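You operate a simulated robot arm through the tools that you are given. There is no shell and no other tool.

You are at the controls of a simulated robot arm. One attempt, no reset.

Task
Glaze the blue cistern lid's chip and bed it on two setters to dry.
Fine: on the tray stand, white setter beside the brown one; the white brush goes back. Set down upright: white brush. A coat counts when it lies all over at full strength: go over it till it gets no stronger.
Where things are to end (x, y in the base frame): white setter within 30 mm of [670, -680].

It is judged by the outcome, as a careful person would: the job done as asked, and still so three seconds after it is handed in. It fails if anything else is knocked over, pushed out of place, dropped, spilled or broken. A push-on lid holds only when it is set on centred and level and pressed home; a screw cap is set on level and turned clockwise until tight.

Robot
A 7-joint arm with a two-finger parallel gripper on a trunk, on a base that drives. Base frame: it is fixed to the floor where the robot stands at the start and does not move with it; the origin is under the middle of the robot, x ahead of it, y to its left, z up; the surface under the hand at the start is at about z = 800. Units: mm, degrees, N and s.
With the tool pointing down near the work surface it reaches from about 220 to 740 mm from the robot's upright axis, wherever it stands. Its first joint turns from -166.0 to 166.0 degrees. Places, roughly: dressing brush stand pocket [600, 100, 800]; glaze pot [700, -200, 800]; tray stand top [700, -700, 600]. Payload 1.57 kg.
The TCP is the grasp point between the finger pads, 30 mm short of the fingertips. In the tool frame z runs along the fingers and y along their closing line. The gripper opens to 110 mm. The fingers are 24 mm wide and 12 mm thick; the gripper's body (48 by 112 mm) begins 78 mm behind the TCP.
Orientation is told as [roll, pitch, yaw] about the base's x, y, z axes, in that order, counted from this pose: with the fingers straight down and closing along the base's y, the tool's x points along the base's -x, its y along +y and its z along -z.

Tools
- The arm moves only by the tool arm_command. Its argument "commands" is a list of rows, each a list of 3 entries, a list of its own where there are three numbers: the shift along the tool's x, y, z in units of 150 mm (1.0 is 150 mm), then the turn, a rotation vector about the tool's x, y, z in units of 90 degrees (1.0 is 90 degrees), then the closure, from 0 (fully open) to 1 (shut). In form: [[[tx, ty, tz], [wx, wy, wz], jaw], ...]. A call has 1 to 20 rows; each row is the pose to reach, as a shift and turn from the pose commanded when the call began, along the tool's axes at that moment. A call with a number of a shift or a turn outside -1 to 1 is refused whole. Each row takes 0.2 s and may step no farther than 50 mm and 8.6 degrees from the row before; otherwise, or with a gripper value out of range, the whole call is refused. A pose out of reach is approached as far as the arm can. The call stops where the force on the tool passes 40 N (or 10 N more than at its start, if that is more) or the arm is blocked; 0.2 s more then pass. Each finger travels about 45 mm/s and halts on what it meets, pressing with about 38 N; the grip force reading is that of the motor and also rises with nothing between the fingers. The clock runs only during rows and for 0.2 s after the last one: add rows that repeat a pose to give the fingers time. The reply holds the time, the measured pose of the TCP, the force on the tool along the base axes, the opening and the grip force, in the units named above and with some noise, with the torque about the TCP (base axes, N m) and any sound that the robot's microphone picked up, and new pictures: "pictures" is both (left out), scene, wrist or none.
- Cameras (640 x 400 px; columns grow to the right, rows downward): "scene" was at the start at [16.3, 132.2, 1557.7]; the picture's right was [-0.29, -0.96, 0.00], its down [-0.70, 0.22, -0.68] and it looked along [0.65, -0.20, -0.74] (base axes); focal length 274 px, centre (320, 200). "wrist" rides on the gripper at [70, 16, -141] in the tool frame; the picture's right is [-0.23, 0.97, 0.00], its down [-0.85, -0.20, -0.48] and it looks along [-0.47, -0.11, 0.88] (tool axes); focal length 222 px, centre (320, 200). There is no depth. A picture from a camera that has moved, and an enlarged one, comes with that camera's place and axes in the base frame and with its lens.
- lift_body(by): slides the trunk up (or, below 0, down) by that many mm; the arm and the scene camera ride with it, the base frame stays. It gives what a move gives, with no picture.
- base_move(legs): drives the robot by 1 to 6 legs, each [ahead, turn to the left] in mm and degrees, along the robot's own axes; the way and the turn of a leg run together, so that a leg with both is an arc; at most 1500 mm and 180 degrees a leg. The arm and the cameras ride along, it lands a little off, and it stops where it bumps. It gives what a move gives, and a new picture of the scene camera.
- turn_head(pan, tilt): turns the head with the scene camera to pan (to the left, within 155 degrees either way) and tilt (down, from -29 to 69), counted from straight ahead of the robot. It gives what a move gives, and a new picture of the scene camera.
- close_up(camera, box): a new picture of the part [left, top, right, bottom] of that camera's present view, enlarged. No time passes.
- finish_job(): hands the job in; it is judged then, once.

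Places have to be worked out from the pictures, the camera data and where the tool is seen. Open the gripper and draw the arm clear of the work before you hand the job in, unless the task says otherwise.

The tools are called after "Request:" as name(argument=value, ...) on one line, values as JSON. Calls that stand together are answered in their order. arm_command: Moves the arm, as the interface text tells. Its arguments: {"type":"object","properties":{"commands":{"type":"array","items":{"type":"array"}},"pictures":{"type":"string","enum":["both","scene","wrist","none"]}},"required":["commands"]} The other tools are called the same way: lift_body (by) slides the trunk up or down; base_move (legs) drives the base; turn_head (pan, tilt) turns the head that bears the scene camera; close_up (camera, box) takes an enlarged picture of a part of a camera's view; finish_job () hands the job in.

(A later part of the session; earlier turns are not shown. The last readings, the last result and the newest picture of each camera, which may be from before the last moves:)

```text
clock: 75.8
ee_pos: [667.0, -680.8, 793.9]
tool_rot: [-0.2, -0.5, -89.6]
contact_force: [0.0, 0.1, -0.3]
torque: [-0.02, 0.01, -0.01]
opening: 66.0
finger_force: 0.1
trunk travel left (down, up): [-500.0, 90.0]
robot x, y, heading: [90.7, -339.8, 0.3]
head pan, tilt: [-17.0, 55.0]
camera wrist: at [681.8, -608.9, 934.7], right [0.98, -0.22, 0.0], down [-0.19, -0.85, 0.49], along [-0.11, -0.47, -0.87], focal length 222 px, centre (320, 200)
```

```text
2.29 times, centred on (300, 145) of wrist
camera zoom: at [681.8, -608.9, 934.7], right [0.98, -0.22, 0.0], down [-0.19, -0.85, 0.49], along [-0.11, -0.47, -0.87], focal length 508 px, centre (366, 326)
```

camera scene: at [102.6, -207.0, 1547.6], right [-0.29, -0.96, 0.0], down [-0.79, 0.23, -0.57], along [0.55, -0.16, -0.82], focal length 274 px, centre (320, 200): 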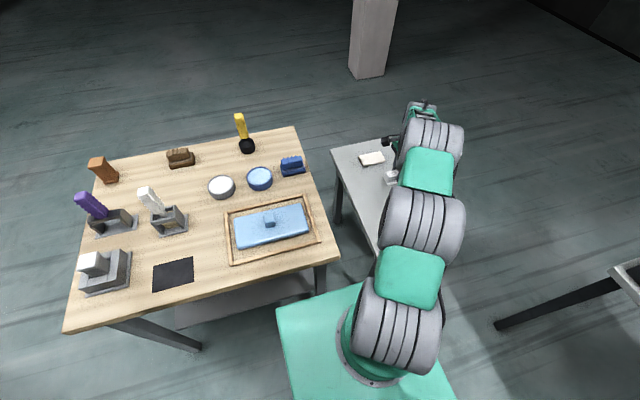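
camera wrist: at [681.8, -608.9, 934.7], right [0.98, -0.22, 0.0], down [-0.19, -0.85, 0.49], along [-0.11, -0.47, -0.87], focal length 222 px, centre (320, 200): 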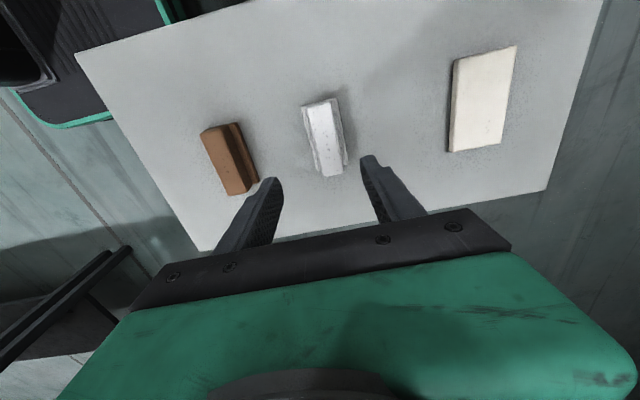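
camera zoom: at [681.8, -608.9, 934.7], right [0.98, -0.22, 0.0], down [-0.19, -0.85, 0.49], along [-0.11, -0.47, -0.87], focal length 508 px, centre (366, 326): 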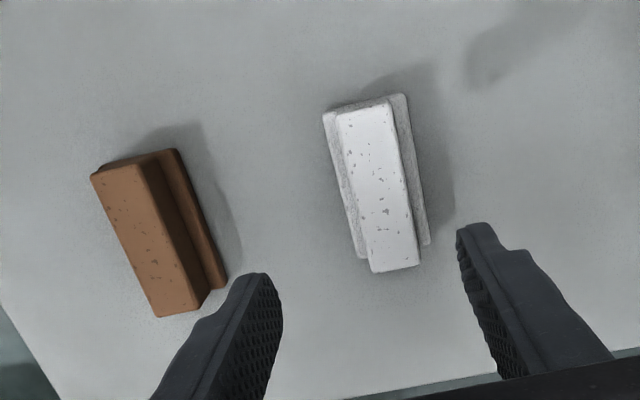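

The white setter reads about (669,-678) and stands parallel to the brown one at (536,-677). Next I need to stand farther back to turn the lid, so I'm checking the floor behind the robot first.

Request:
turn_head(pan=-150, tilt=40)

Request:
turn_head(pan=150, tilt=40)

```text
clock: 78.0
ee_pos: [666.1, -680.0, 794.7]
tool_rot: [-0.1, -0.6, -89.6]
contact_force: [-0.9, -0.4, 0.2]
torque: [-0.02, -0.01, -0.05]
opening: 65.9
finger_force: 0.1
trunk travel left (down, up): [-500.0, 90.0]
robot x, y, heading: [92.2, -341.3, 0.3]
head pan, tilt: [-150.0, 40.0]
camera scene: at [-40.2, -229.1, 1568.3], right [-0.51, 0.86, 0.0], down [0.55, 0.33, -0.77], along [-0.66, -0.39, -0.64], focal length 274 px, centre (320, 200)
```

scene: 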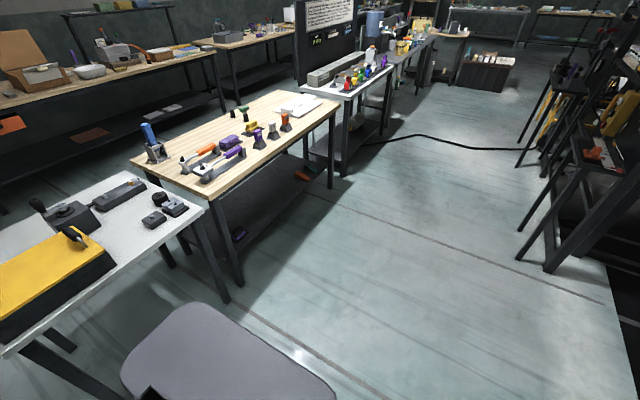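

```text
clock: 82.1
ee_pos: [666.3, -679.9, 792.7]
tool_rot: [-0.2, -0.6, -89.6]
contact_force: [0.2, -0.2, -0.8]
torque: [0.02, -0.02, -0.01]
opening: 66.2
finger_force: 0.0
trunk travel left (down, up): [-500.0, 90.0]
robot x, y, heading: [91.6, -339.3, 0.4]
head pan, tilt: [150.0, 40.0]
camera scene: at [-40.8, -144.0, 1568.3], right [0.49, 0.87, 0.0], down [0.56, -0.32, -0.77], along [-0.67, 0.38, -0.64], focal length 274 px, centre (320, 200)
```

scene: 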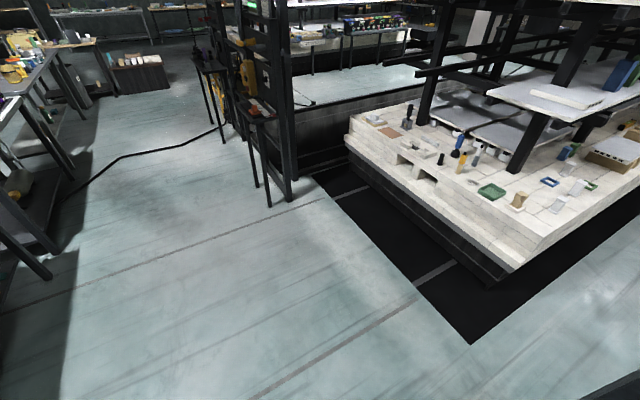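

The floor behind is clear. I'm turning the head forward again and backing up 220 mm.

Request:
turn_head(pan=-10, tilt=50)

Request:
base_move(legs=[[-220, 0]])

```text
clock: 84.5
ee_pos: [667.1, -681.1, 795.1]
tool_rot: [-0.1, -0.5, -89.6]
contact_force: [-0.3, -0.2, -0.1]
torque: [0.01, 0.0, -0.03]
opening: 66.3
finger_force: 0.1
trunk travel left (down, up): [-500.0, 90.0]
robot x, y, heading: [94.7, -340.9, 0.4]
head pan, tilt: [-10.0, 50.0]
camera scene: at [109.0, -198.9, 1554.1], right [-0.17, -0.99, 0.0], down [-0.76, 0.13, -0.64], along [0.63, -0.11, -0.77], focal length 274 px, centre (320, 200)
```

scene: 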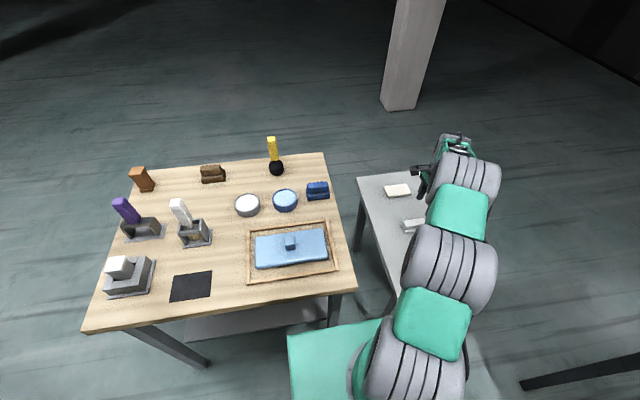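

```text
clock: 86.2
ee_pos: [452.7, -683.5, 792.7]
tool_rot: [-0.1, -0.6, -89.8]
contact_force: [0.4, -0.1, -1.1]
torque: [0.02, -0.04, 0.01]
opening: 66.1
finger_force: 0.1
trunk travel left (down, up): [-500.0, 90.0]
robot x, y, heading: [-120.8, -345.8, 0.2]
head pan, tilt: [-10.0, 50.0]
camera scene: at [-104.0, -200.0, 1554.1], right [-0.17, -0.99, 0.0], down [-0.75, 0.13, -0.64], along [0.63, -0.11, -0.77], focal length 274 px, centre (320, 200)
```

scene: 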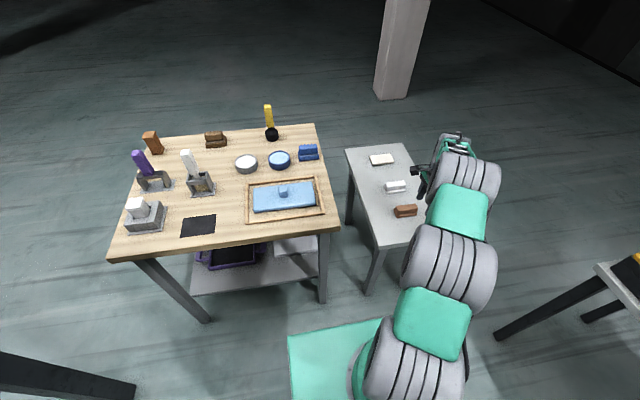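

I'm at about (-121,-344) with a good overview. A close-up will show the free strip at the bench's front edge.

Request:
close_up(camera="scene", box=[100, 110, 350, 270])

Request:
close_up(camera="scene", box=[330, 130, 450, 220])

```text
2.50 times, centred on (225, 190) of scene
camera zoom: at [-104.0, -200.0, 1554.1], right [-0.17, -0.99, 0.0], down [-0.75, 0.13, -0.64], along [0.63, -0.11, -0.77], focal length 685 px, centre (558, 225)
```

zoom: 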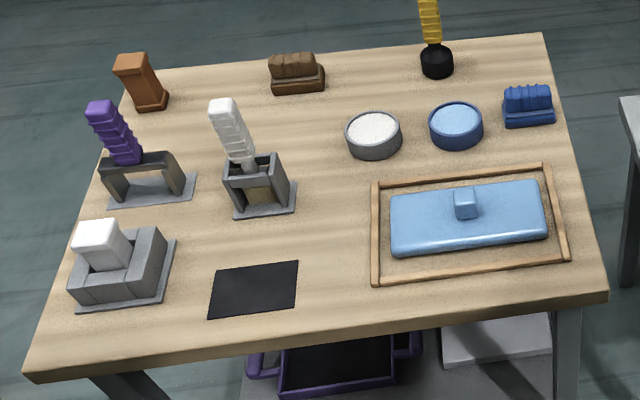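

```text
4.44 times, centred on (390, 175) of scene
camera zoom: at [-104.0, -200.0, 1554.1], right [-0.17, -0.99, 0.0], down [-0.75, 0.13, -0.64], along [0.63, -0.11, -0.77], focal length 1218 px, centre (9, 311)
```

zoom: 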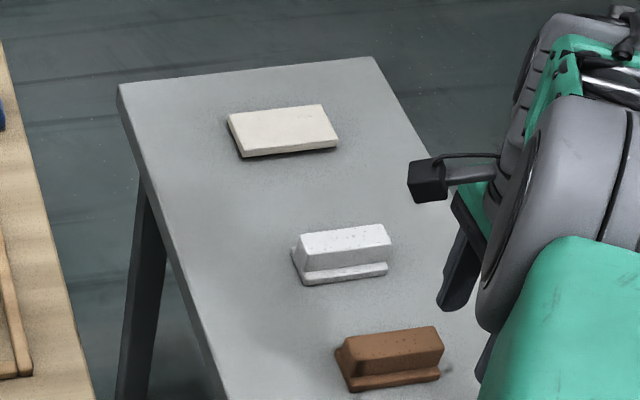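

There is a free strip of about 103 mm between the frame and the black mat at the bench's front edge. I'll pick the lid up with the fingers closing across its width; first I'm moving over the lid.

Request:
arm_command(commands=[[[0, 0, -0.3], [0, 0, 0], 0], [[0.1, 0, -0.6], [0, 0, 0], 0], [[0.3, 0.05, -0.8], [0, 0, 0], 0], [[0.5, 0.1, -1.0], [0, 0, 0], 0], [[0.75, 0.15, -1.0], [0, 0, 0], 0], [[1.0, 0.2, -1.0], [0, 0, 0], 0]], pictures="none")

Request:
arm_command(commands=[[[0.3, 0.07, -0.1], [0, 0, 0], 0], [[0.6, 0.14, -0.1], [0, 0, 0], 0], [[0.9, 0.2, -0.1], [0, 0, 0], 0], [[1.0, 0.2, -0.1], [0, 0, 0], 0]], pictures="none")

Request:
arm_command(commands=[[[0.3, 0.07, 0], [0, 0, 0], 0], [[0.6, 0.14, 0], [0, 0, 0], 0], [[0.8, 0.2, 0], [0, 0, 0], 0], [[1.0, 0.24, 0], [0, 0, 0], 0]], pictures="wrist")

```text
clock: 87.6
ee_pos: [479.4, -527.2, 943.7]
tool_rot: [-0.2, -0.7, -89.9]
contact_force: [-0.3, -0.5, -0.1]
torque: [-0.03, -0.01, -0.02]
opening: 110.0
finger_force: 0.1
trunk travel left (down, up): [-500.0, 90.0]
robot x, y, heading: [-121.4, -341.8, 0.1]
head pan, tilt: [-10.0, 50.0]
```

```text
clock: 88.6
ee_pos: [511.1, -381.4, 959.1]
tool_rot: [-0.1, -0.6, -89.7]
contact_force: [0.0, 0.4, 0.5]
torque: [-0.02, -0.01, 0.02]
opening: 110.2
finger_force: 0.1
trunk travel left (down, up): [-500.0, 90.0]
robot x, y, heading: [-119.0, -347.1, 0.1]
head pan, tilt: [-10.0, 50.0]
```

```text
clock: 89.6
ee_pos: [545.3, -232.6, 955.2]
tool_rot: [-0.1, -0.7, -89.8]
contact_force: [-0.7, -0.5, -0.2]
torque: [0.01, -0.03, 0.02]
opening: 109.9
finger_force: 0.0
trunk travel left (down, up): [-500.0, 90.0]
robot x, y, heading: [-119.6, -343.5, 0.2]
head pan, tilt: [-10.0, 50.0]
camera wrist: at [562.2, -160.1, 1096.9], right [0.97, -0.22, 0.0], down [-0.2, -0.85, 0.49], along [-0.11, -0.48, -0.87], focal length 222 px, centre (320, 200)
```

wrist: 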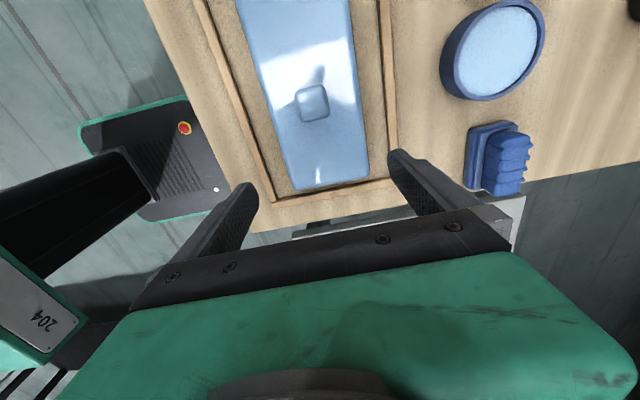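

The knob is at (549,-182). I'm centring over it, levelling the small pitch, and descending to just above gripping height.

Request:
arm_command(commands=[[[0.15, 0.025, 0], [0.007, 0, 0], 0], [[0.336, 0.025, 0.1], [0.007, 0, 0], 0], [[0.336, 0.025, 0.35], [0.007, 0, 0], 0], [[0.336, 0.025, 0.5], [0.007, 0, 0], 0], [[0.336, 0.025, 0.6], [0.007, 0, 0], 0]], pictures="wrist")

Request:
close_up(camera="wrist", box=[180, 60, 460, 250])

```text
clock: 90.8
ee_pos: [549.2, -181.8, 862.7]
tool_rot: [-0.7, -0.6, -89.8]
contact_force: [-0.8, 0.3, -0.1]
torque: [0.0, 0.01, 0.0]
opening: 110.1
finger_force: 0.0
trunk travel left (down, up): [-500.0, 90.0]
robot x, y, heading: [-117.4, -341.2, 0.1]
head pan, tilt: [-10.0, 50.0]
camera wrist: at [566.9, -111.2, 1004.1], right [0.97, -0.22, -0.01], down [-0.19, -0.85, 0.49], along [-0.12, -0.48, -0.87], focal length 222 px, centre (320, 200)
```

wrist: 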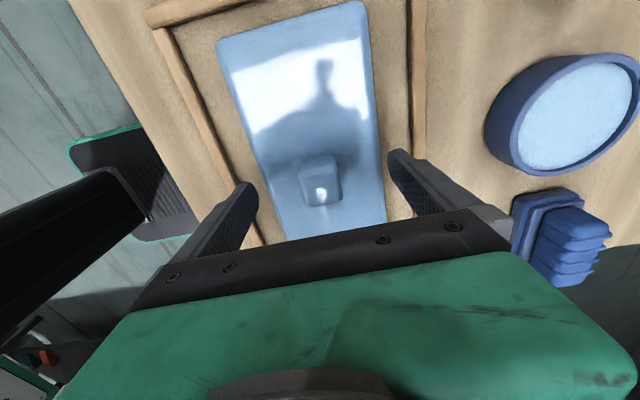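

```text
2.11 times, centred on (320, 155) of wrist
camera zoom: at [566.9, -111.2, 1004.1], right [0.97, -0.22, -0.01], down [-0.19, -0.85, 0.49], along [-0.12, -0.48, -0.87], focal length 468 px, centre (320, 295)
```

zoom: 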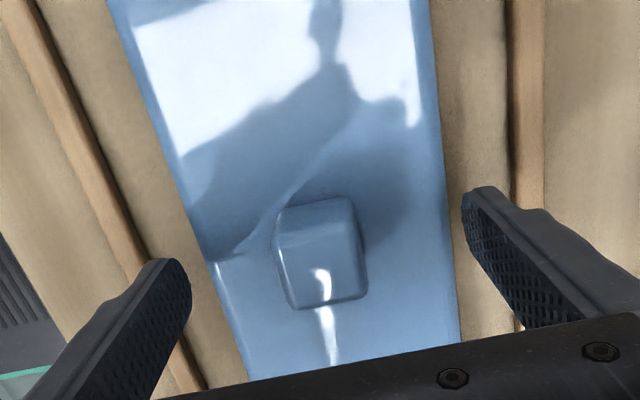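

The tilt corrections use independent axes, so I'm fixing both now. I'm descending 5 mm and closing on the knob.

Request:
arm_command(commands=[[[0, 0, 0.02], [-0.0078, 0.0067, 0], 0], [[0, 0, 0.035], [-0.0078, 0.0067, 0], 0], [[0, 0, 0.035], [-0.0078, 0.0067, 0], 0.5], [[0, 0, 0.035], [-0.0078, 0.0067, 0], 1], [[0, 0, 0.035], [-0.0078, 0.0067, 0], 1], [[0, 0, 0.035], [-0.0078, 0.0067, 0], 1], [[0, 0, 0.035], [-0.0078, 0.0067, 0], 1], [[0, 0, 0.035], [-0.0078, 0.0067, 0], 1], [[0, 0, 0.035], [-0.0078, 0.0067, 0], 1]], pictures="wrist")

```text
clock: 92.8
ee_pos: [549.6, -183.1, 859.0]
tool_rot: [-0.1, 0.0, -89.8]
contact_force: [-2.9, -0.5, 0.4]
torque: [-0.16, -0.05, -0.31]
opening: 31.8
finger_force: 35.6
trunk travel left (down, up): [-500.0, 90.0]
robot x, y, heading: [-119.4, -337.8, 0.1]
head pan, tilt: [-10.0, 50.0]
camera wrist: at [565.5, -113.0, 1000.1], right [0.97, -0.22, 0.0], down [-0.2, -0.86, 0.48], along [-0.11, -0.47, -0.88], focal length 222 px, centre (320, 200)
```

wrist: 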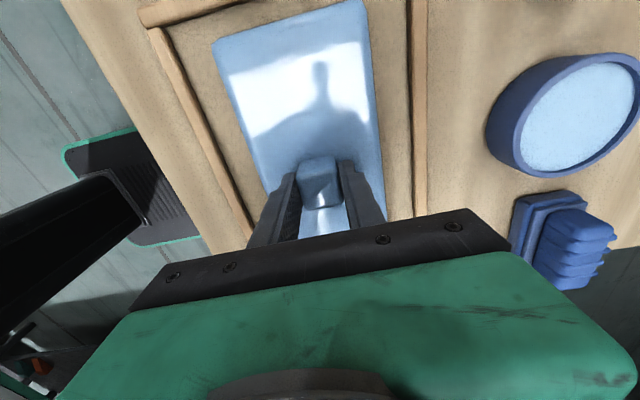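

The knob is held. I'm lifting the lid and carrying it to the bench's front edge while turning its long side to point at the robot.

Request:
arm_command(commands=[[[0, 0, -0.1], [0, 0, 0], 1], [[0, 0, -0.3], [0, 0, 0], 1], [[0, 0, -0.6], [0, 0, 0], 1], [[0, 0, -0.85], [0, 0, 0], 1]], pictures="none")

Request:
arm_command(commands=[[[0.1, -0.065, 0], [0, 0, -0.09], 1], [[0.2, -0.13, 0], [0, 0, -0.18], 1], [[0.3, -0.195, 0], [0, 0, -0.27], 1], [[0.4, -0.26, 0], [0, 0, -0.36], 1], [[0.5, -0.325, 0], [0, 0, -0.45], 1], [[0.6, -0.39, 0], [0, 0, -0.54], 1], [[0.7, -0.455, 0], [0, 0, -0.63], 1], [[0.8, -0.52, 0], [0, 0, -0.72], 1], [[0.9, -0.585, 0], [0, 0, -0.81], 1], [[1.0, -0.65, 0], [0, 0, -0.9], 1], [[1.0, -0.65, 0], [0, 0, -0.998], 1]], pictures="both")

```text
clock: 93.8
ee_pos: [548.0, -180.9, 985.0]
tool_rot: [-0.1, -0.1, -89.8]
contact_force: [0.3, -0.5, -8.5]
torque: [0.0, 0.01, -0.04]
opening: 32.0
finger_force: 37.9
trunk travel left (down, up): [-500.0, 90.0]
robot x, y, heading: [-118.8, -342.1, 0.3]
head pan, tilt: [-10.0, 50.0]
```

```text
refused: row 11 steps farther than a row can; nothing moved
```

The last step was too large; I'm sending it again with even steps.

Request:
arm_command(commands=[[[0.1, -0.065, 0], [0, 0, -0.091], 1], [[0.2, -0.13, 0], [0, 0, -0.182], 1], [[0.3, -0.195, 0], [0, 0, -0.273], 1], [[0.4, -0.26, 0], [0, 0, -0.364], 1], [[0.5, -0.325, 0], [0, 0, -0.455], 1], [[0.6, -0.39, 0], [0, 0, -0.546], 1], [[0.7, -0.455, 0], [0, 0, -0.637], 1], [[0.8, -0.52, 0], [0, 0, -0.728], 1], [[0.9, -0.585, 0], [0, 0, -0.819], 1], [[1.0, -0.65, 0], [0, 0, -0.91], 1], [[1.0, -0.65, 0], [0, 0, -0.998], 1]], pictures="both")

```text
clock: 96.2
ee_pos: [452.7, -31.4, 983.2]
tool_rot: [0.0, 0.1, 0.2]
contact_force: [0.1, -0.1, -8.6]
torque: [-0.01, -0.02, -0.01]
opening: 31.7
finger_force: 37.6
trunk travel left (down, up): [-500.0, 90.0]
robot x, y, heading: [-120.4, -341.3, 0.4]
head pan, tilt: [-10.0, 50.0]
camera scene: at [-103.2, -199.3, 1554.0], right [-0.17, -0.99, 0.0], down [-0.76, 0.13, -0.64], along [0.63, -0.11, -0.77], focal length 274 px, centre (320, 200)
camera wrist: at [382.6, -15.8, 1126.6], right [0.22, 0.97, 0.0], down [0.86, -0.2, 0.48], along [0.47, -0.11, -0.88], focal length 222 px, centre (320, 200)
```

scene: 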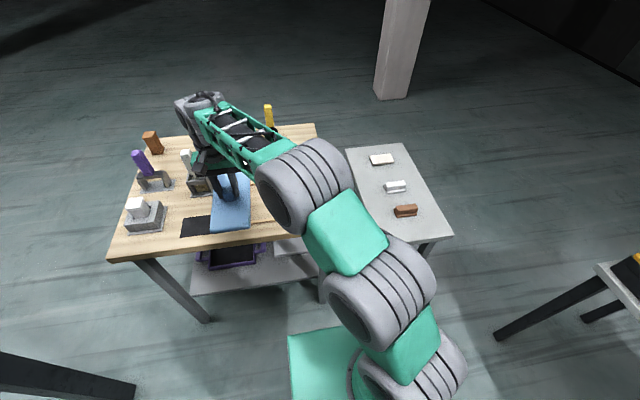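
wrist: 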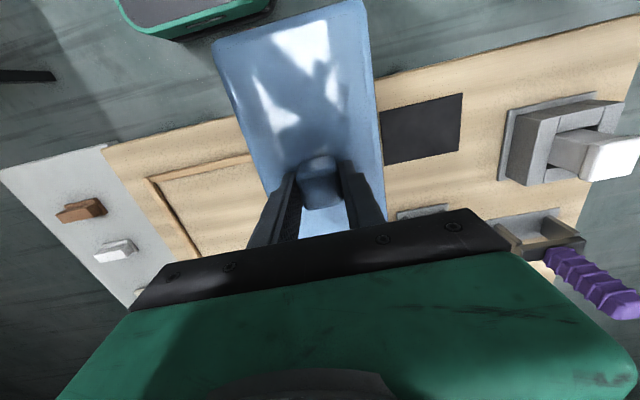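

The lid's long axis now points along x. I'm moving it over the bench's front, centred at about (475,24), so its near end overhangs by some 30 mm, and lowering.

Request:
arm_command(commands=[[[-0.08, 0.2, 0], [0, 0, 0], 1], [[-0.15, 0.37, 0.1], [0, 0, 0], 1], [[-0.15, 0.37, 0.4], [0, 0, 0], 1], [[-0.15, 0.37, 0.65], [0, 0, 0], 1], [[-0.15, 0.37, 0.77], [0, 0, 0], 1]], pictures="both")

```text
clock: 97.4
ee_pos: [475.1, 24.4, 869.5]
tool_rot: [0.0, 0.0, 0.0]
contact_force: [0.5, 0.9, -7.8]
torque: [-0.01, 0.03, -0.04]
opening: 31.8
finger_force: 38.3
trunk travel left (down, up): [-500.0, 90.0]
robot x, y, heading: [-122.3, -339.8, 0.2]
head pan, tilt: [-10.0, 50.0]
camera scene: at [-102.8, -199.0, 1554.0], right [-0.17, -0.99, 0.0], down [-0.76, 0.13, -0.64], along [0.63, -0.11, -0.77], focal length 274 px, centre (320, 200)
camera wrist: at [404.8, 39.9, 1010.8], right [0.23, 0.97, 0.0], down [0.86, -0.2, 0.48], along [0.46, -0.11, -0.88], focal length 222 px, centre (320, 200)
```

scene: 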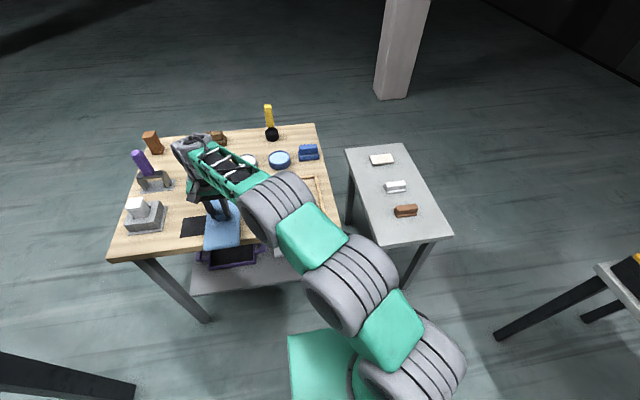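
wrist: 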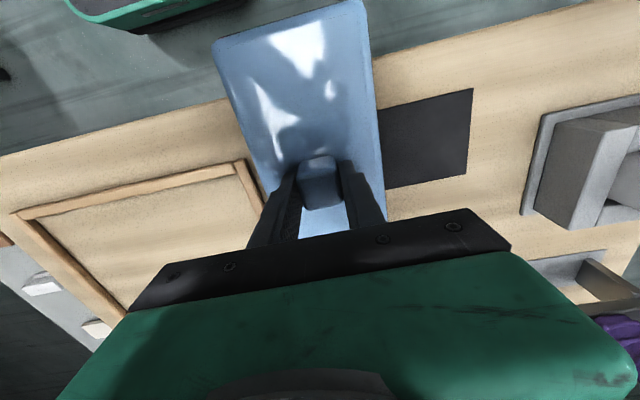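

The near end will overhang the bench edge (x≈401) by about 32 mm. I'm lowering the last centimetre in small steps.

Request:
arm_command(commands=[[[0, 0, 0.03], [0, 0, 0], 1], [[0, 0, 0.05], [0, 0, 0], 1], [[0, 0, 0.06], [0, 0, 0], 1]], pictures="none")

Request:
arm_command(commands=[[[0, 0, 0.01], [0, 0, 0], 1], [[0, 0, 0.02], [0, 0, 0], 1]], pictures="none")

```text
clock: 98.2
ee_pos: [474.9, 23.2, 859.2]
tool_rot: [0.0, 0.1, 0.1]
contact_force: [0.0, -0.4, -8.3]
torque: [0.05, -0.02, 0.02]
opening: 31.8
finger_force: 38.3
trunk travel left (down, up): [-500.0, 90.0]
robot x, y, heading: [-119.9, -341.6, 0.3]
head pan, tilt: [-10.0, 50.0]
```

```text
clock: 98.8
ee_pos: [474.9, 23.7, 860.7]
tool_rot: [0.1, 0.0, 0.0]
contact_force: [-2.5, -3.2, -0.9]
torque: [0.11, 0.28, 0.06]
opening: 31.8
finger_force: 38.4
trunk travel left (down, up): [-500.0, 90.0]
robot x, y, heading: [-121.5, -342.7, 0.2]
head pan, tilt: [-10.0, 50.0]
```

The lid rests on the bench, its centreline at y≈24. I'm releasing and rising.

Request:
arm_command(commands=[[[0, 0, 0], [0, 0, 0], 0.8], [[0, 0, 0], [0, 0, 0], 0.5], [[0, 0, 0], [0, 0, 0], 0.4], [[0, 0, 0], [0, 0, 0], 0.4], [[0, 0, -0.2], [0, 0, 0], 0.4], [[0, 0, -0.5], [0, 0, 0], 0.4], [[0, 0, -0.8], [0, 0, 0], 0.4], [[0, 0, -1.0], [0, 0, 0], 0.4]], pictures="both")

Request:
close_up(camera="wrist", box=[200, 0, 480, 200])

```text
clock: 100.6
ee_pos: [477.5, 22.8, 1008.4]
tool_rot: [0.0, 0.0, 0.0]
contact_force: [-0.7, 0.2, -0.2]
torque: [-0.02, 0.01, 0.03]
opening: 65.8
finger_force: 0.1
trunk travel left (down, up): [-500.0, 90.0]
robot x, y, heading: [-120.1, -345.2, -0.2]
head pan, tilt: [-10.0, 50.0]
camera scene: at [-103.9, -199.7, 1554.0], right [-0.17, -0.99, 0.0], down [-0.75, 0.13, -0.64], along [0.63, -0.11, -0.77], focal length 274 px, centre (320, 200)
camera wrist: at [407.7, 38.9, 1149.8], right [0.23, 0.97, 0.0], down [0.86, -0.2, 0.48], along [0.46, -0.11, -0.88], focal length 222 px, centre (320, 200)
```

scene: 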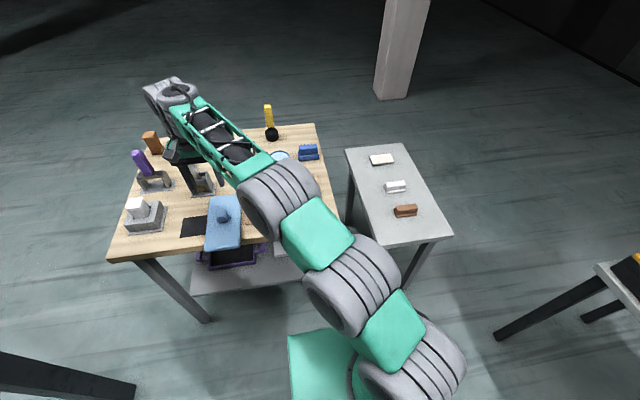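
wrist: 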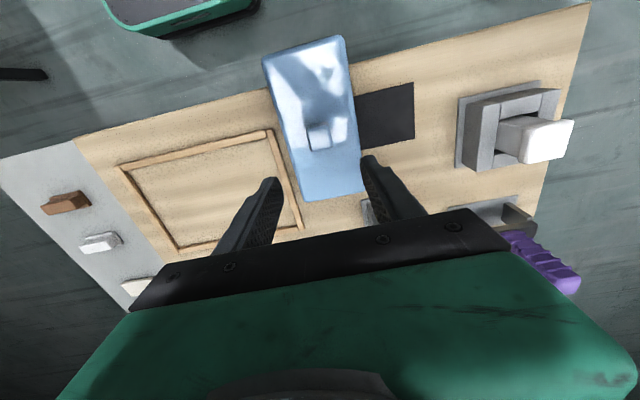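

```text
2.00 times, centred on (340, 100) of wrist
camera zoom: at [407.7, 38.9, 1149.8], right [0.23, 0.97, 0.0], down [0.86, -0.2, 0.48], along [0.46, -0.11, -0.88], focal length 444 px, centre (280, 400)
```

zoom: 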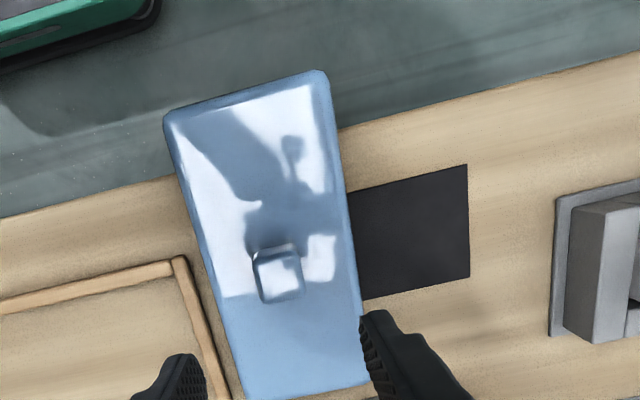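

The lid lies stable. Now I'm pitching the hand to point forward (camera below), high above the lid, and drawing back slightly.

Request:
arm_command(commands=[[[0.05, 0, 0], [0, -0.09, 0], 0], [[0.1, 0, 0], [0, -0.18, 0], 0], [[0.15, 0, 0], [0, -0.27, 0], 0], [[0.2, 0, 0], [0, -0.36, 0], 0], [[0.2, 0, 0], [0, -0.45, 0], 0], [[0.2, 0, 0], [0, -0.54, 0], 0]], pictures="scene")

```text
clock: 102.0
ee_pos: [445.9, 23.3, 1008.9]
tool_rot: [0.1, -48.7, -0.1]
contact_force: [0.7, -0.6, 0.2]
torque: [0.03, -0.01, -0.01]
opening: 109.9
finger_force: 0.0
trunk travel left (down, up): [-500.0, 90.0]
robot x, y, heading: [-119.0, -341.3, 0.4]
head pan, tilt: [-10.0, 50.0]
camera scene: at [-103.8, -199.6, 1554.1], right [-0.17, -0.99, 0.0], down [-0.75, 0.13, -0.64], along [0.63, -0.11, -0.77], focal length 274 px, centre (320, 200)
```

scene: 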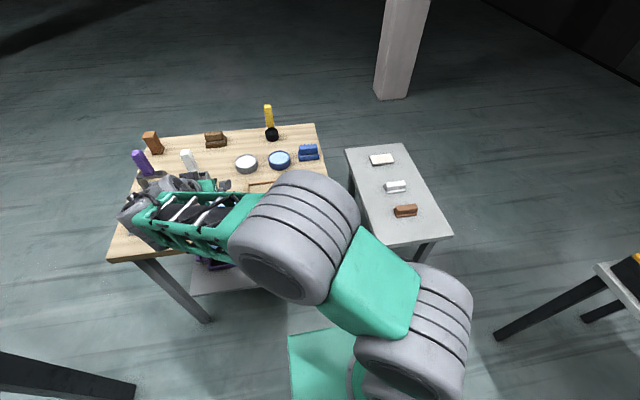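

The tilt is going smoothly. I'm continuing to horizontal.

Request:
arm_command(commands=[[[0, 0, 0], [0, -0.09, 0], 0], [[0, 0, 0], [0, -0.18, 0], 0], [[0, 0, 0], [0, -0.27, 0], 0], [[0, 0, 0], [0, -0.36, 0], 0], [[0, 0, 0], [0, -0.45, 0], 0]], pictures="both")

```text
clock: 103.2
ee_pos: [444.8, 23.3, 1010.5]
tool_rot: [0.0, -89.2, 0.0]
contact_force: [0.1, -0.1, 0.0]
torque: [-0.02, 0.0, 0.02]
opening: 110.0
finger_force: 0.1
trunk travel left (down, up): [-500.0, 90.0]
robot x, y, heading: [-120.3, -345.2, 0.4]
head pan, tilt: [-10.0, 50.0]
camera scene: at [-103.8, -199.6, 1554.1], right [-0.17, -0.99, 0.0], down [-0.75, 0.13, -0.64], along [0.63, -0.11, -0.77], focal length 274 px, centre (320, 200)
camera wrist: at [302.3, 39.1, 941.9], right [0.0, 0.97, 0.23], down [-0.47, -0.2, 0.86], along [0.88, -0.11, 0.45], focal length 222 px, centre (320, 200)
```

scene: 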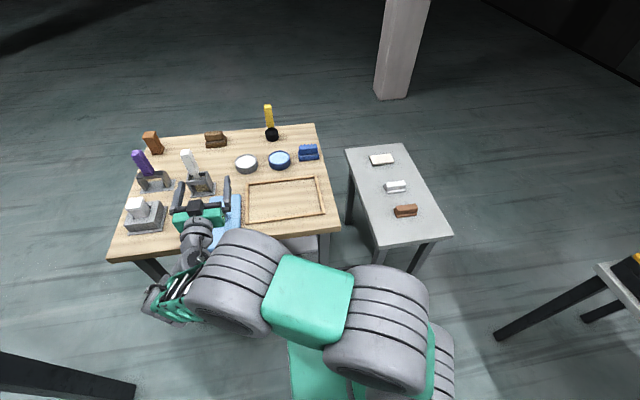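
wrist: 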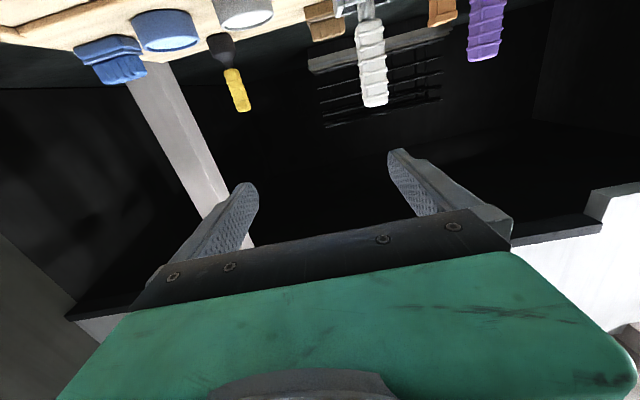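

The hand points forward, straddling the lid's line as seen from the head. I'm lowering to just above the lid and checking the finger alignment.

Request:
arm_command(commands=[[[0.25, 0, 0], [0, -0.009, 0], 0], [[0.5, 0, 0], [0, -0.009, 0], 0], [[0.75, 0, 0], [0, -0.009, 0], 0], [[1.0, 0, 0], [0, -0.009, 0], 0]], pictures="both")

Request:
close_up(camera="scene", box=[140, 150, 290, 270])

```text
clock: 104.2
ee_pos: [443.6, 21.3, 858.3]
tool_rot: [59.2, -89.9, -59.1]
contact_force: [-0.7, -0.5, 0.1]
torque: [-0.05, 0.0, 0.0]
opening: 110.2
finger_force: 0.2
trunk travel left (down, up): [-500.0, 90.0]
robot x, y, heading: [-116.6, -345.5, -0.3]
head pan, tilt: [-10.0, 50.0]
camera scene: at [-103.9, -199.7, 1554.1], right [-0.17, -0.99, 0.0], down [-0.75, 0.13, -0.64], along [0.63, -0.11, -0.77], focal length 274 px, centre (320, 200)
camera wrist: at [301.6, 37.5, 789.3], right [0.0, 0.97, 0.23], down [-0.48, -0.2, 0.86], along [0.88, -0.11, 0.46], focal length 222 px, centre (320, 200)
```

scene: 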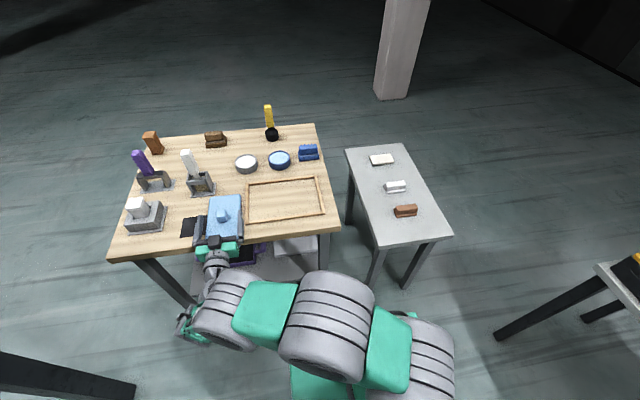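
wrist: 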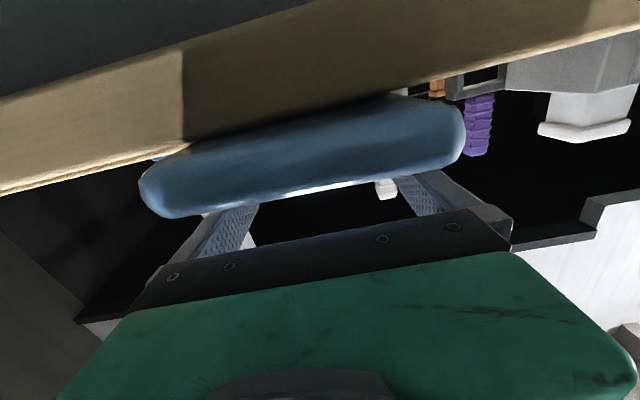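

```text
3.33 times, centred on (215, 210) of scene
camera zoom: at [-103.9, -199.7, 1554.1], right [-0.17, -0.99, 0.0], down [-0.75, 0.13, -0.64], along [0.63, -0.11, -0.77], focal length 914 px, centre (670, 167)
```

zoom: 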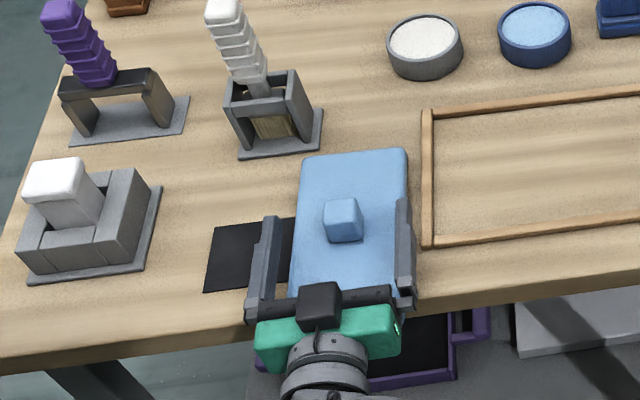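

The hand is just above the lid, with fingers outside both long edges by the numbers. I'll zoom in further to verify the lateral clearance before lowering.

Request:
close_up(camera="scene", box=[190, 185, 260, 250])

```text
6.15 times, centred on (225, 218) of scene
camera zoom: at [-103.9, -199.7, 1554.1], right [-0.17, -0.99, 0.0], down [-0.75, 0.13, -0.64], along [0.63, -0.11, -0.77], focal length 1687 px, centre (905, 92)
```

zoom: 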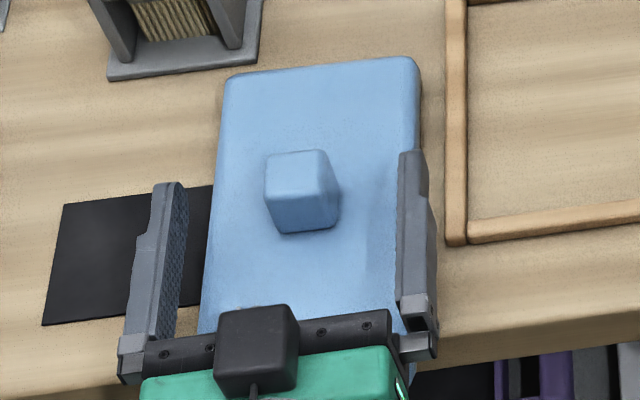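

By vision the lid is near 105 mm wide and the hand sits a few millimetres too far right. I'm shifting left 2.5 mm, lowering to just above the lid, and checking again.

Request:
arm_command(commands=[[[0.03, 0.017, 0], [0, 0, 0], 0], [[0.06, 0.017, 0], [0, 0, 0], 0], [[0.075, 0.017, 0], [0, 0, 0], 0]], pictures="wrist")

Request:
close_up(camera="scene", box=[190, 185, 260, 250])

Request:
close_up(camera="wrist", box=[120, 80, 520, 260])

```text
clock: 105.0
ee_pos: [442.5, 26.8, 846.4]
tool_rot: [16.4, -89.8, -16.4]
contact_force: [-0.1, -0.5, 0.0]
torque: [0.02, 0.03, 0.04]
opening: 110.1
finger_force: 0.2
trunk travel left (down, up): [-500.0, 90.0]
robot x, y, heading: [-119.1, -343.2, 0.4]
head pan, tilt: [-10.0, 50.0]
camera wrist: at [301.0, 42.2, 778.1], right [0.0, 0.97, 0.23], down [-0.48, -0.2, 0.86], along [0.88, -0.11, 0.46], focal length 222 px, centre (320, 200)
```

wrist: 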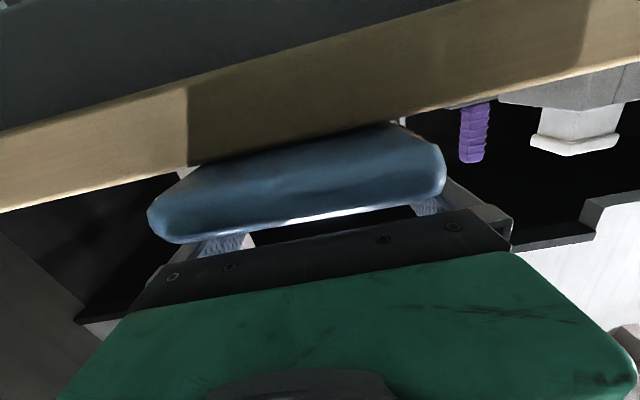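

```text
6.15 times, centred on (225, 218) of scene
camera zoom: at [-103.9, -199.7, 1554.1], right [-0.17, -0.99, 0.0], down [-0.75, 0.13, -0.64], along [0.63, -0.11, -0.77], focal length 1687 px, centre (905, 92)
```

zoom: 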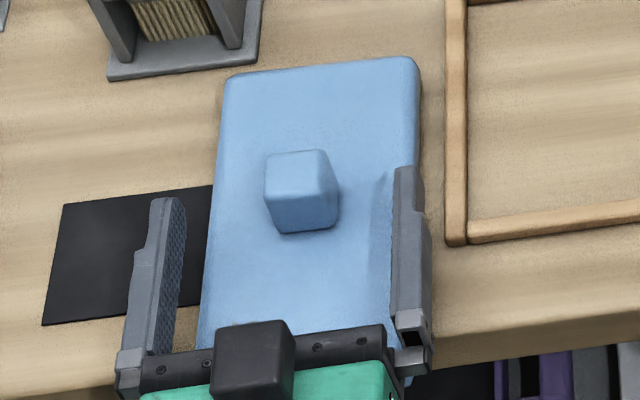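

```text
1.60 times, centred on (320, 170) of wrist
camera zoom: at [301.0, 42.2, 778.1], right [0.0, 0.97, 0.23], down [-0.48, -0.2, 0.86], along [0.88, -0.11, 0.46], focal length 355 px, centre (320, 248)
```

zoom: 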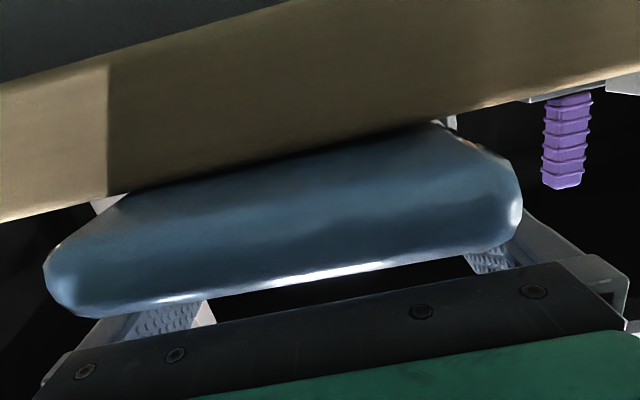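

Careful measuring shows that the position readings were right: the lid's centreline is y≈23.7 and the hand is at 26.8. I'm shifting 3 mm back right and lowering slowly around the edges.

Request:
arm_command(commands=[[[0, -0.02, 0], [0, 0, 0], 0], [[0.03, -0.02, 0], [0, 0, 0], 0], [[0.055, -0.02, 0], [0, 0, 0], 0]], pictures="none")

Request:
arm_command(commands=[[[0.015, 0, 0], [0, 0, 0], 0], [[0.03, 0, 0], [0, 0, 0], 0]], pictures="none")

```text
clock: 105.8
ee_pos: [443.0, 23.8, 838.9]
tool_rot: [-3.5, -90.0, 3.5]
contact_force: [0.4, 0.8, -0.3]
torque: [-0.01, -0.01, -0.01]
opening: 110.0
finger_force: 0.1
trunk travel left (down, up): [-500.0, 90.0]
robot x, y, heading: [-118.3, -340.5, 0.3]
head pan, tilt: [-10.0, 50.0]
```

```text
clock: 106.4
ee_pos: [441.6, 22.2, 836.2]
tool_rot: [95.1, -89.8, -95.2]
contact_force: [2.2, -0.7, 6.5]
torque: [0.35, 0.12, -0.03]
opening: 110.0
finger_force: 0.1
trunk travel left (down, up): [-500.0, 90.0]
robot x, y, heading: [-121.3, -342.2, 0.1]
head pan, tilt: [-10.0, 50.0]
```

The left finger touched the lid's edge (the torque puts the contact at +54 mm). I'm backing up 3 mm, shifting left 1.5 mm, and trying again.

Request:
arm_command(commands=[[[-0.025, 0, 0], [0, 0, 0], 0], [[-0.025, 0.01, 0], [0, 0, 0], 0], [[0, 0.01, 0], [0, 0, 0], 0]], pictures="none")

Request:
arm_command(commands=[[[0.01, 0, 0], [0, 0, 0], 0], [[0.02, 0, 0], [0, 0, 0], 0]], pictures="none")

```text
clock: 107.2
ee_pos: [442.5, 25.4, 834.3]
tool_rot: [8.8, -89.9, -8.7]
contact_force: [-0.4, 0.9, 0.2]
torque: [0.04, -0.01, 0.03]
opening: 109.8
finger_force: 0.0
trunk travel left (down, up): [-500.0, 90.0]
robot x, y, heading: [-116.5, -342.3, 0.4]
head pan, tilt: [-10.0, 50.0]
```

```text
clock: 107.8
ee_pos: [441.4, 25.9, 834.3]
tool_rot: [141.8, -89.9, -141.8]
contact_force: [0.8, 0.3, 14.9]
torque: [-0.83, 0.83, 0.02]
opening: 110.0
finger_force: 0.1
trunk travel left (down, up): [-500.0, 90.0]
robot x, y, heading: [-121.3, -344.7, 0.2]
head pan, tilt: [-10.0, 50.0]
```

Now the right finger's base touched. Both contacts fit the lid being turned about 0.7° left of the hand. I'm backing off, yawing the hand 0.8° left, centring at y≈24.2, and trying again.

Request:
arm_command(commands=[[[-0.04, 0, 0], [0, 0, 0], 0], [[-0.04, -0.007, 0], [-0.009, 0, 0], 0], [[-0.02, -0.007, 0], [-0.009, 0, 0], 0]], pictures="none")

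Request:
arm_command(commands=[[[0.012, 0, 0], [0, 0, 0], 0], [[0.024, 0, 0], [0, 0, 0], 0]], pictures="none")

```text
clock: 108.6
ee_pos: [443.0, 24.0, 834.6]
tool_rot: [-6.2, -89.7, 7.0]
contact_force: [0.0, 0.2, -0.2]
torque: [0.02, -0.01, -0.02]
opening: 109.9
finger_force: 0.1
trunk travel left (down, up): [-500.0, 90.0]
robot x, y, heading: [-117.1, -345.3, 0.1]
head pan, tilt: [-10.0, 50.0]
```

```text
clock: 109.2
ee_pos: [443.3, 24.7, 834.4]
tool_rot: [132.3, -89.9, -131.4]
contact_force: [-2.6, 0.6, 11.1]
torque: [-0.61, 0.66, -0.29]
opening: 110.1
finger_force: 0.0
trunk travel left (down, up): [-500.0, 90.0]
robot x, y, heading: [-121.4, -346.0, 0.3]
head pan, tilt: [-10.0, 50.0]
```

The lid seems too wide for the fingers. In the wrist's underside view I noticed a pale, brownish spot near the lid's lower left corner, so I'll zoom in there.

Request:
close_up(camera="wrist", box=[100, 60, 500, 260])

Request:
close_up(camera="wrist", box=[360, 90, 480, 170])

```text
1.60 times, centred on (300, 160) of wrist
camera zoom: at [300.9, 38.2, 764.6], right [-0.01, 0.97, 0.23], down [-0.48, -0.21, 0.85], along [0.88, -0.1, 0.47], focal length 355 px, centre (352, 264)
```

zoom: 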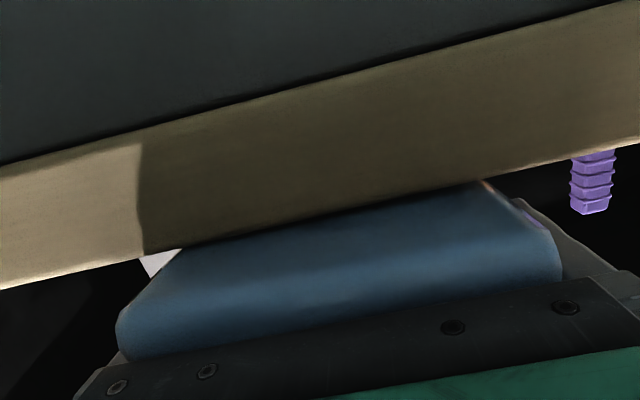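

```text
5.00 times, centred on (420, 130) of wrist
camera zoom: at [300.9, 38.2, 764.6], right [-0.01, 0.97, 0.23], down [-0.48, -0.21, 0.85], along [0.88, -0.1, 0.47], focal length 1111 px, centre (-180, 550)
```

zoom: 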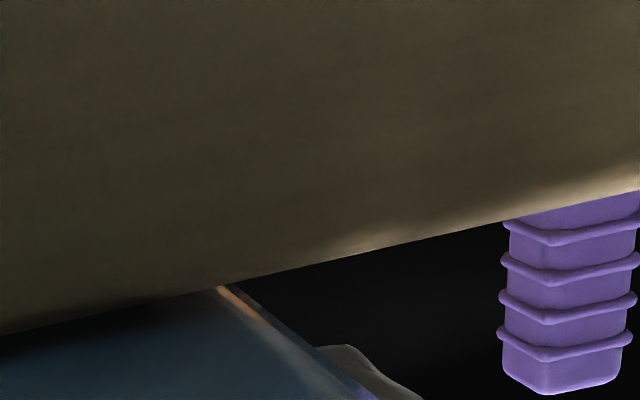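

Only blue glaze shows under the overhang. I'll pick the lid up by the knob again and show its underside to the head from the right-hand side, where the arm shouldn't block the view. First I'm raising and turning the hand down again.

Request:
arm_command(commands=[[[-0.2, 0, 0], [0, 0, 0], 0], [[-0.5, 0, 0], [0, 0, 0], 0], [[-0.8, 0, 0], [0, 0, 0], 0], [[-1.0, 0, 0], [0.009, 0, 0], 0]], pictures="none")

Request:
arm_command(commands=[[[0, 0, 0], [0, 0.09, 0], 0], [[0, 0, 0], [0, 0.18, 0], 0], [[0, 0, 0], [0, 0.27, 0], 0], [[0, 0, 0], [0, 0.36, 0], 0], [[0, 0, 0], [0, 0.45, 0], 0], [[0, 0, 0], [0, 0.54, 0], 0], [[0, 0, 0.05], [0, 0.63, 0], 0], [[0, 0, 0.1], [0, 0.72, 0], 0], [[0, 0, 0.15], [0, 0.81, 0], 0], [[0, 0, 0.2], [0, 0.9, 0], 0], [[0, 0, 0.2], [0, 0.99, 0], 0]], pictures="both")

```text
clock: 110.2
ee_pos: [442.0, 20.6, 980.6]
tool_rot: [-21.0, -89.8, 21.0]
contact_force: [-0.2, 0.1, 0.7]
torque: [0.01, -0.03, 0.0]
opening: 110.2
finger_force: 0.0
trunk travel left (down, up): [-500.0, 90.0]
robot x, y, heading: [-118.8, -341.3, 0.2]
head pan, tilt: [-10.0, 50.0]
```

```text
clock: 112.6
ee_pos: [471.9, 22.7, 980.3]
tool_rot: [0.0, -0.8, 0.0]
contact_force: [0.8, -0.6, 0.1]
torque: [-0.02, 0.0, -0.02]
opening: 110.1
finger_force: 0.0
trunk travel left (down, up): [-500.0, 90.0]
robot x, y, heading: [-122.8, -340.1, 0.0]
head pan, tilt: [-10.0, 50.0]
camera scene: at [-103.3, -199.8, 1554.1], right [-0.17, -0.99, 0.0], down [-0.76, 0.13, -0.64], along [0.63, -0.11, -0.77], focal length 274 px, centre (320, 200)
camera wrist: at [401.5, 38.8, 1121.5], right [0.23, 0.97, 0.0], down [0.85, -0.2, 0.49], along [0.48, -0.11, -0.87], focal length 222 px, centre (320, 200)
```

scene: 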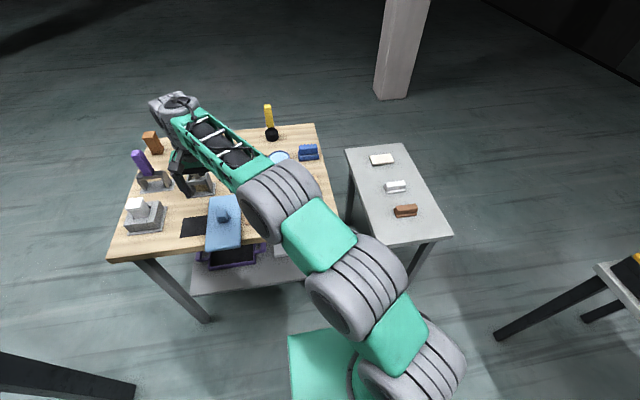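
wrist: 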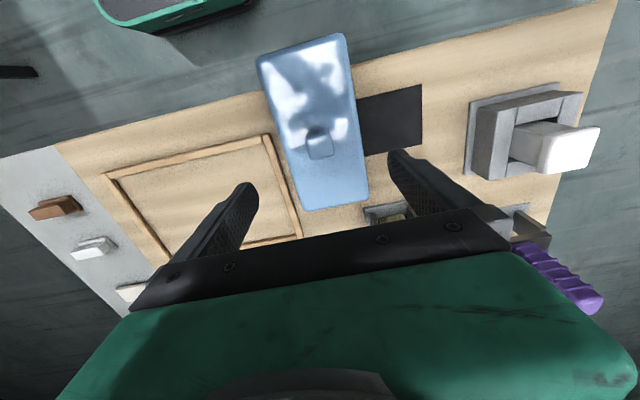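

The hand is over the knob again. I'm levelling, lowering and gripping the knob.

Request:
arm_command(commands=[[[-0.02, 0, 0.2], [0, 0.009, 0], 0.3], [[-0.02, 0, 0.45], [0, 0.009, 0], 0.4], [[-0.02, 0, 0.65], [0, 0.009, 0], 0.4], [[-0.02, 0, 0.8], [0, 0.009, 0], 0.4], [[-0.02, 0, 0.8], [0, 0.009, 0], 0.7], [[-0.02, 0, 0.8], [0, 0.009, 0], 1], [[-0.02, 0, 0.8], [0, 0.009, 0], 1], [[-0.02, 0, 0.8], [0, 0.009, 0], 1], [[-0.02, 0, 0.8], [0, 0.009, 0], 1]], pictures="wrist")

```text
clock: 114.6
ee_pos: [476.6, 23.7, 860.3]
tool_rot: [0.0, 0.2, -0.1]
contact_force: [-0.4, -6.5, 1.3]
torque: [-0.04, 0.06, 0.09]
opening: 31.7
finger_force: 38.0
trunk travel left (down, up): [-500.0, 90.0]
robot x, y, heading: [-120.3, -343.5, 0.4]
head pan, tilt: [-10.0, 50.0]
camera wrist: at [406.5, 39.4, 1002.0], right [0.23, 0.97, 0.0], down [0.86, -0.2, 0.48], along [0.47, -0.11, -0.88], focal length 222 px, centre (320, 200)
```

wrist: 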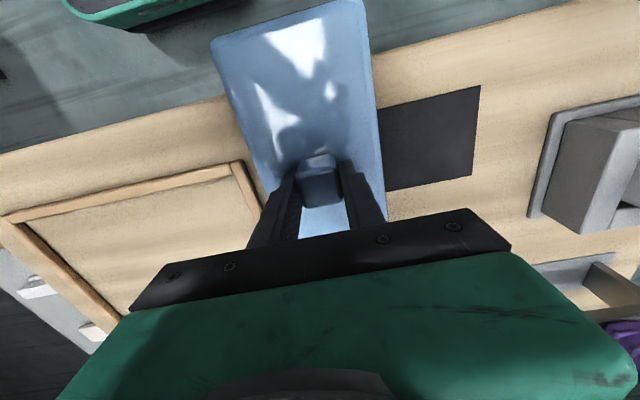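

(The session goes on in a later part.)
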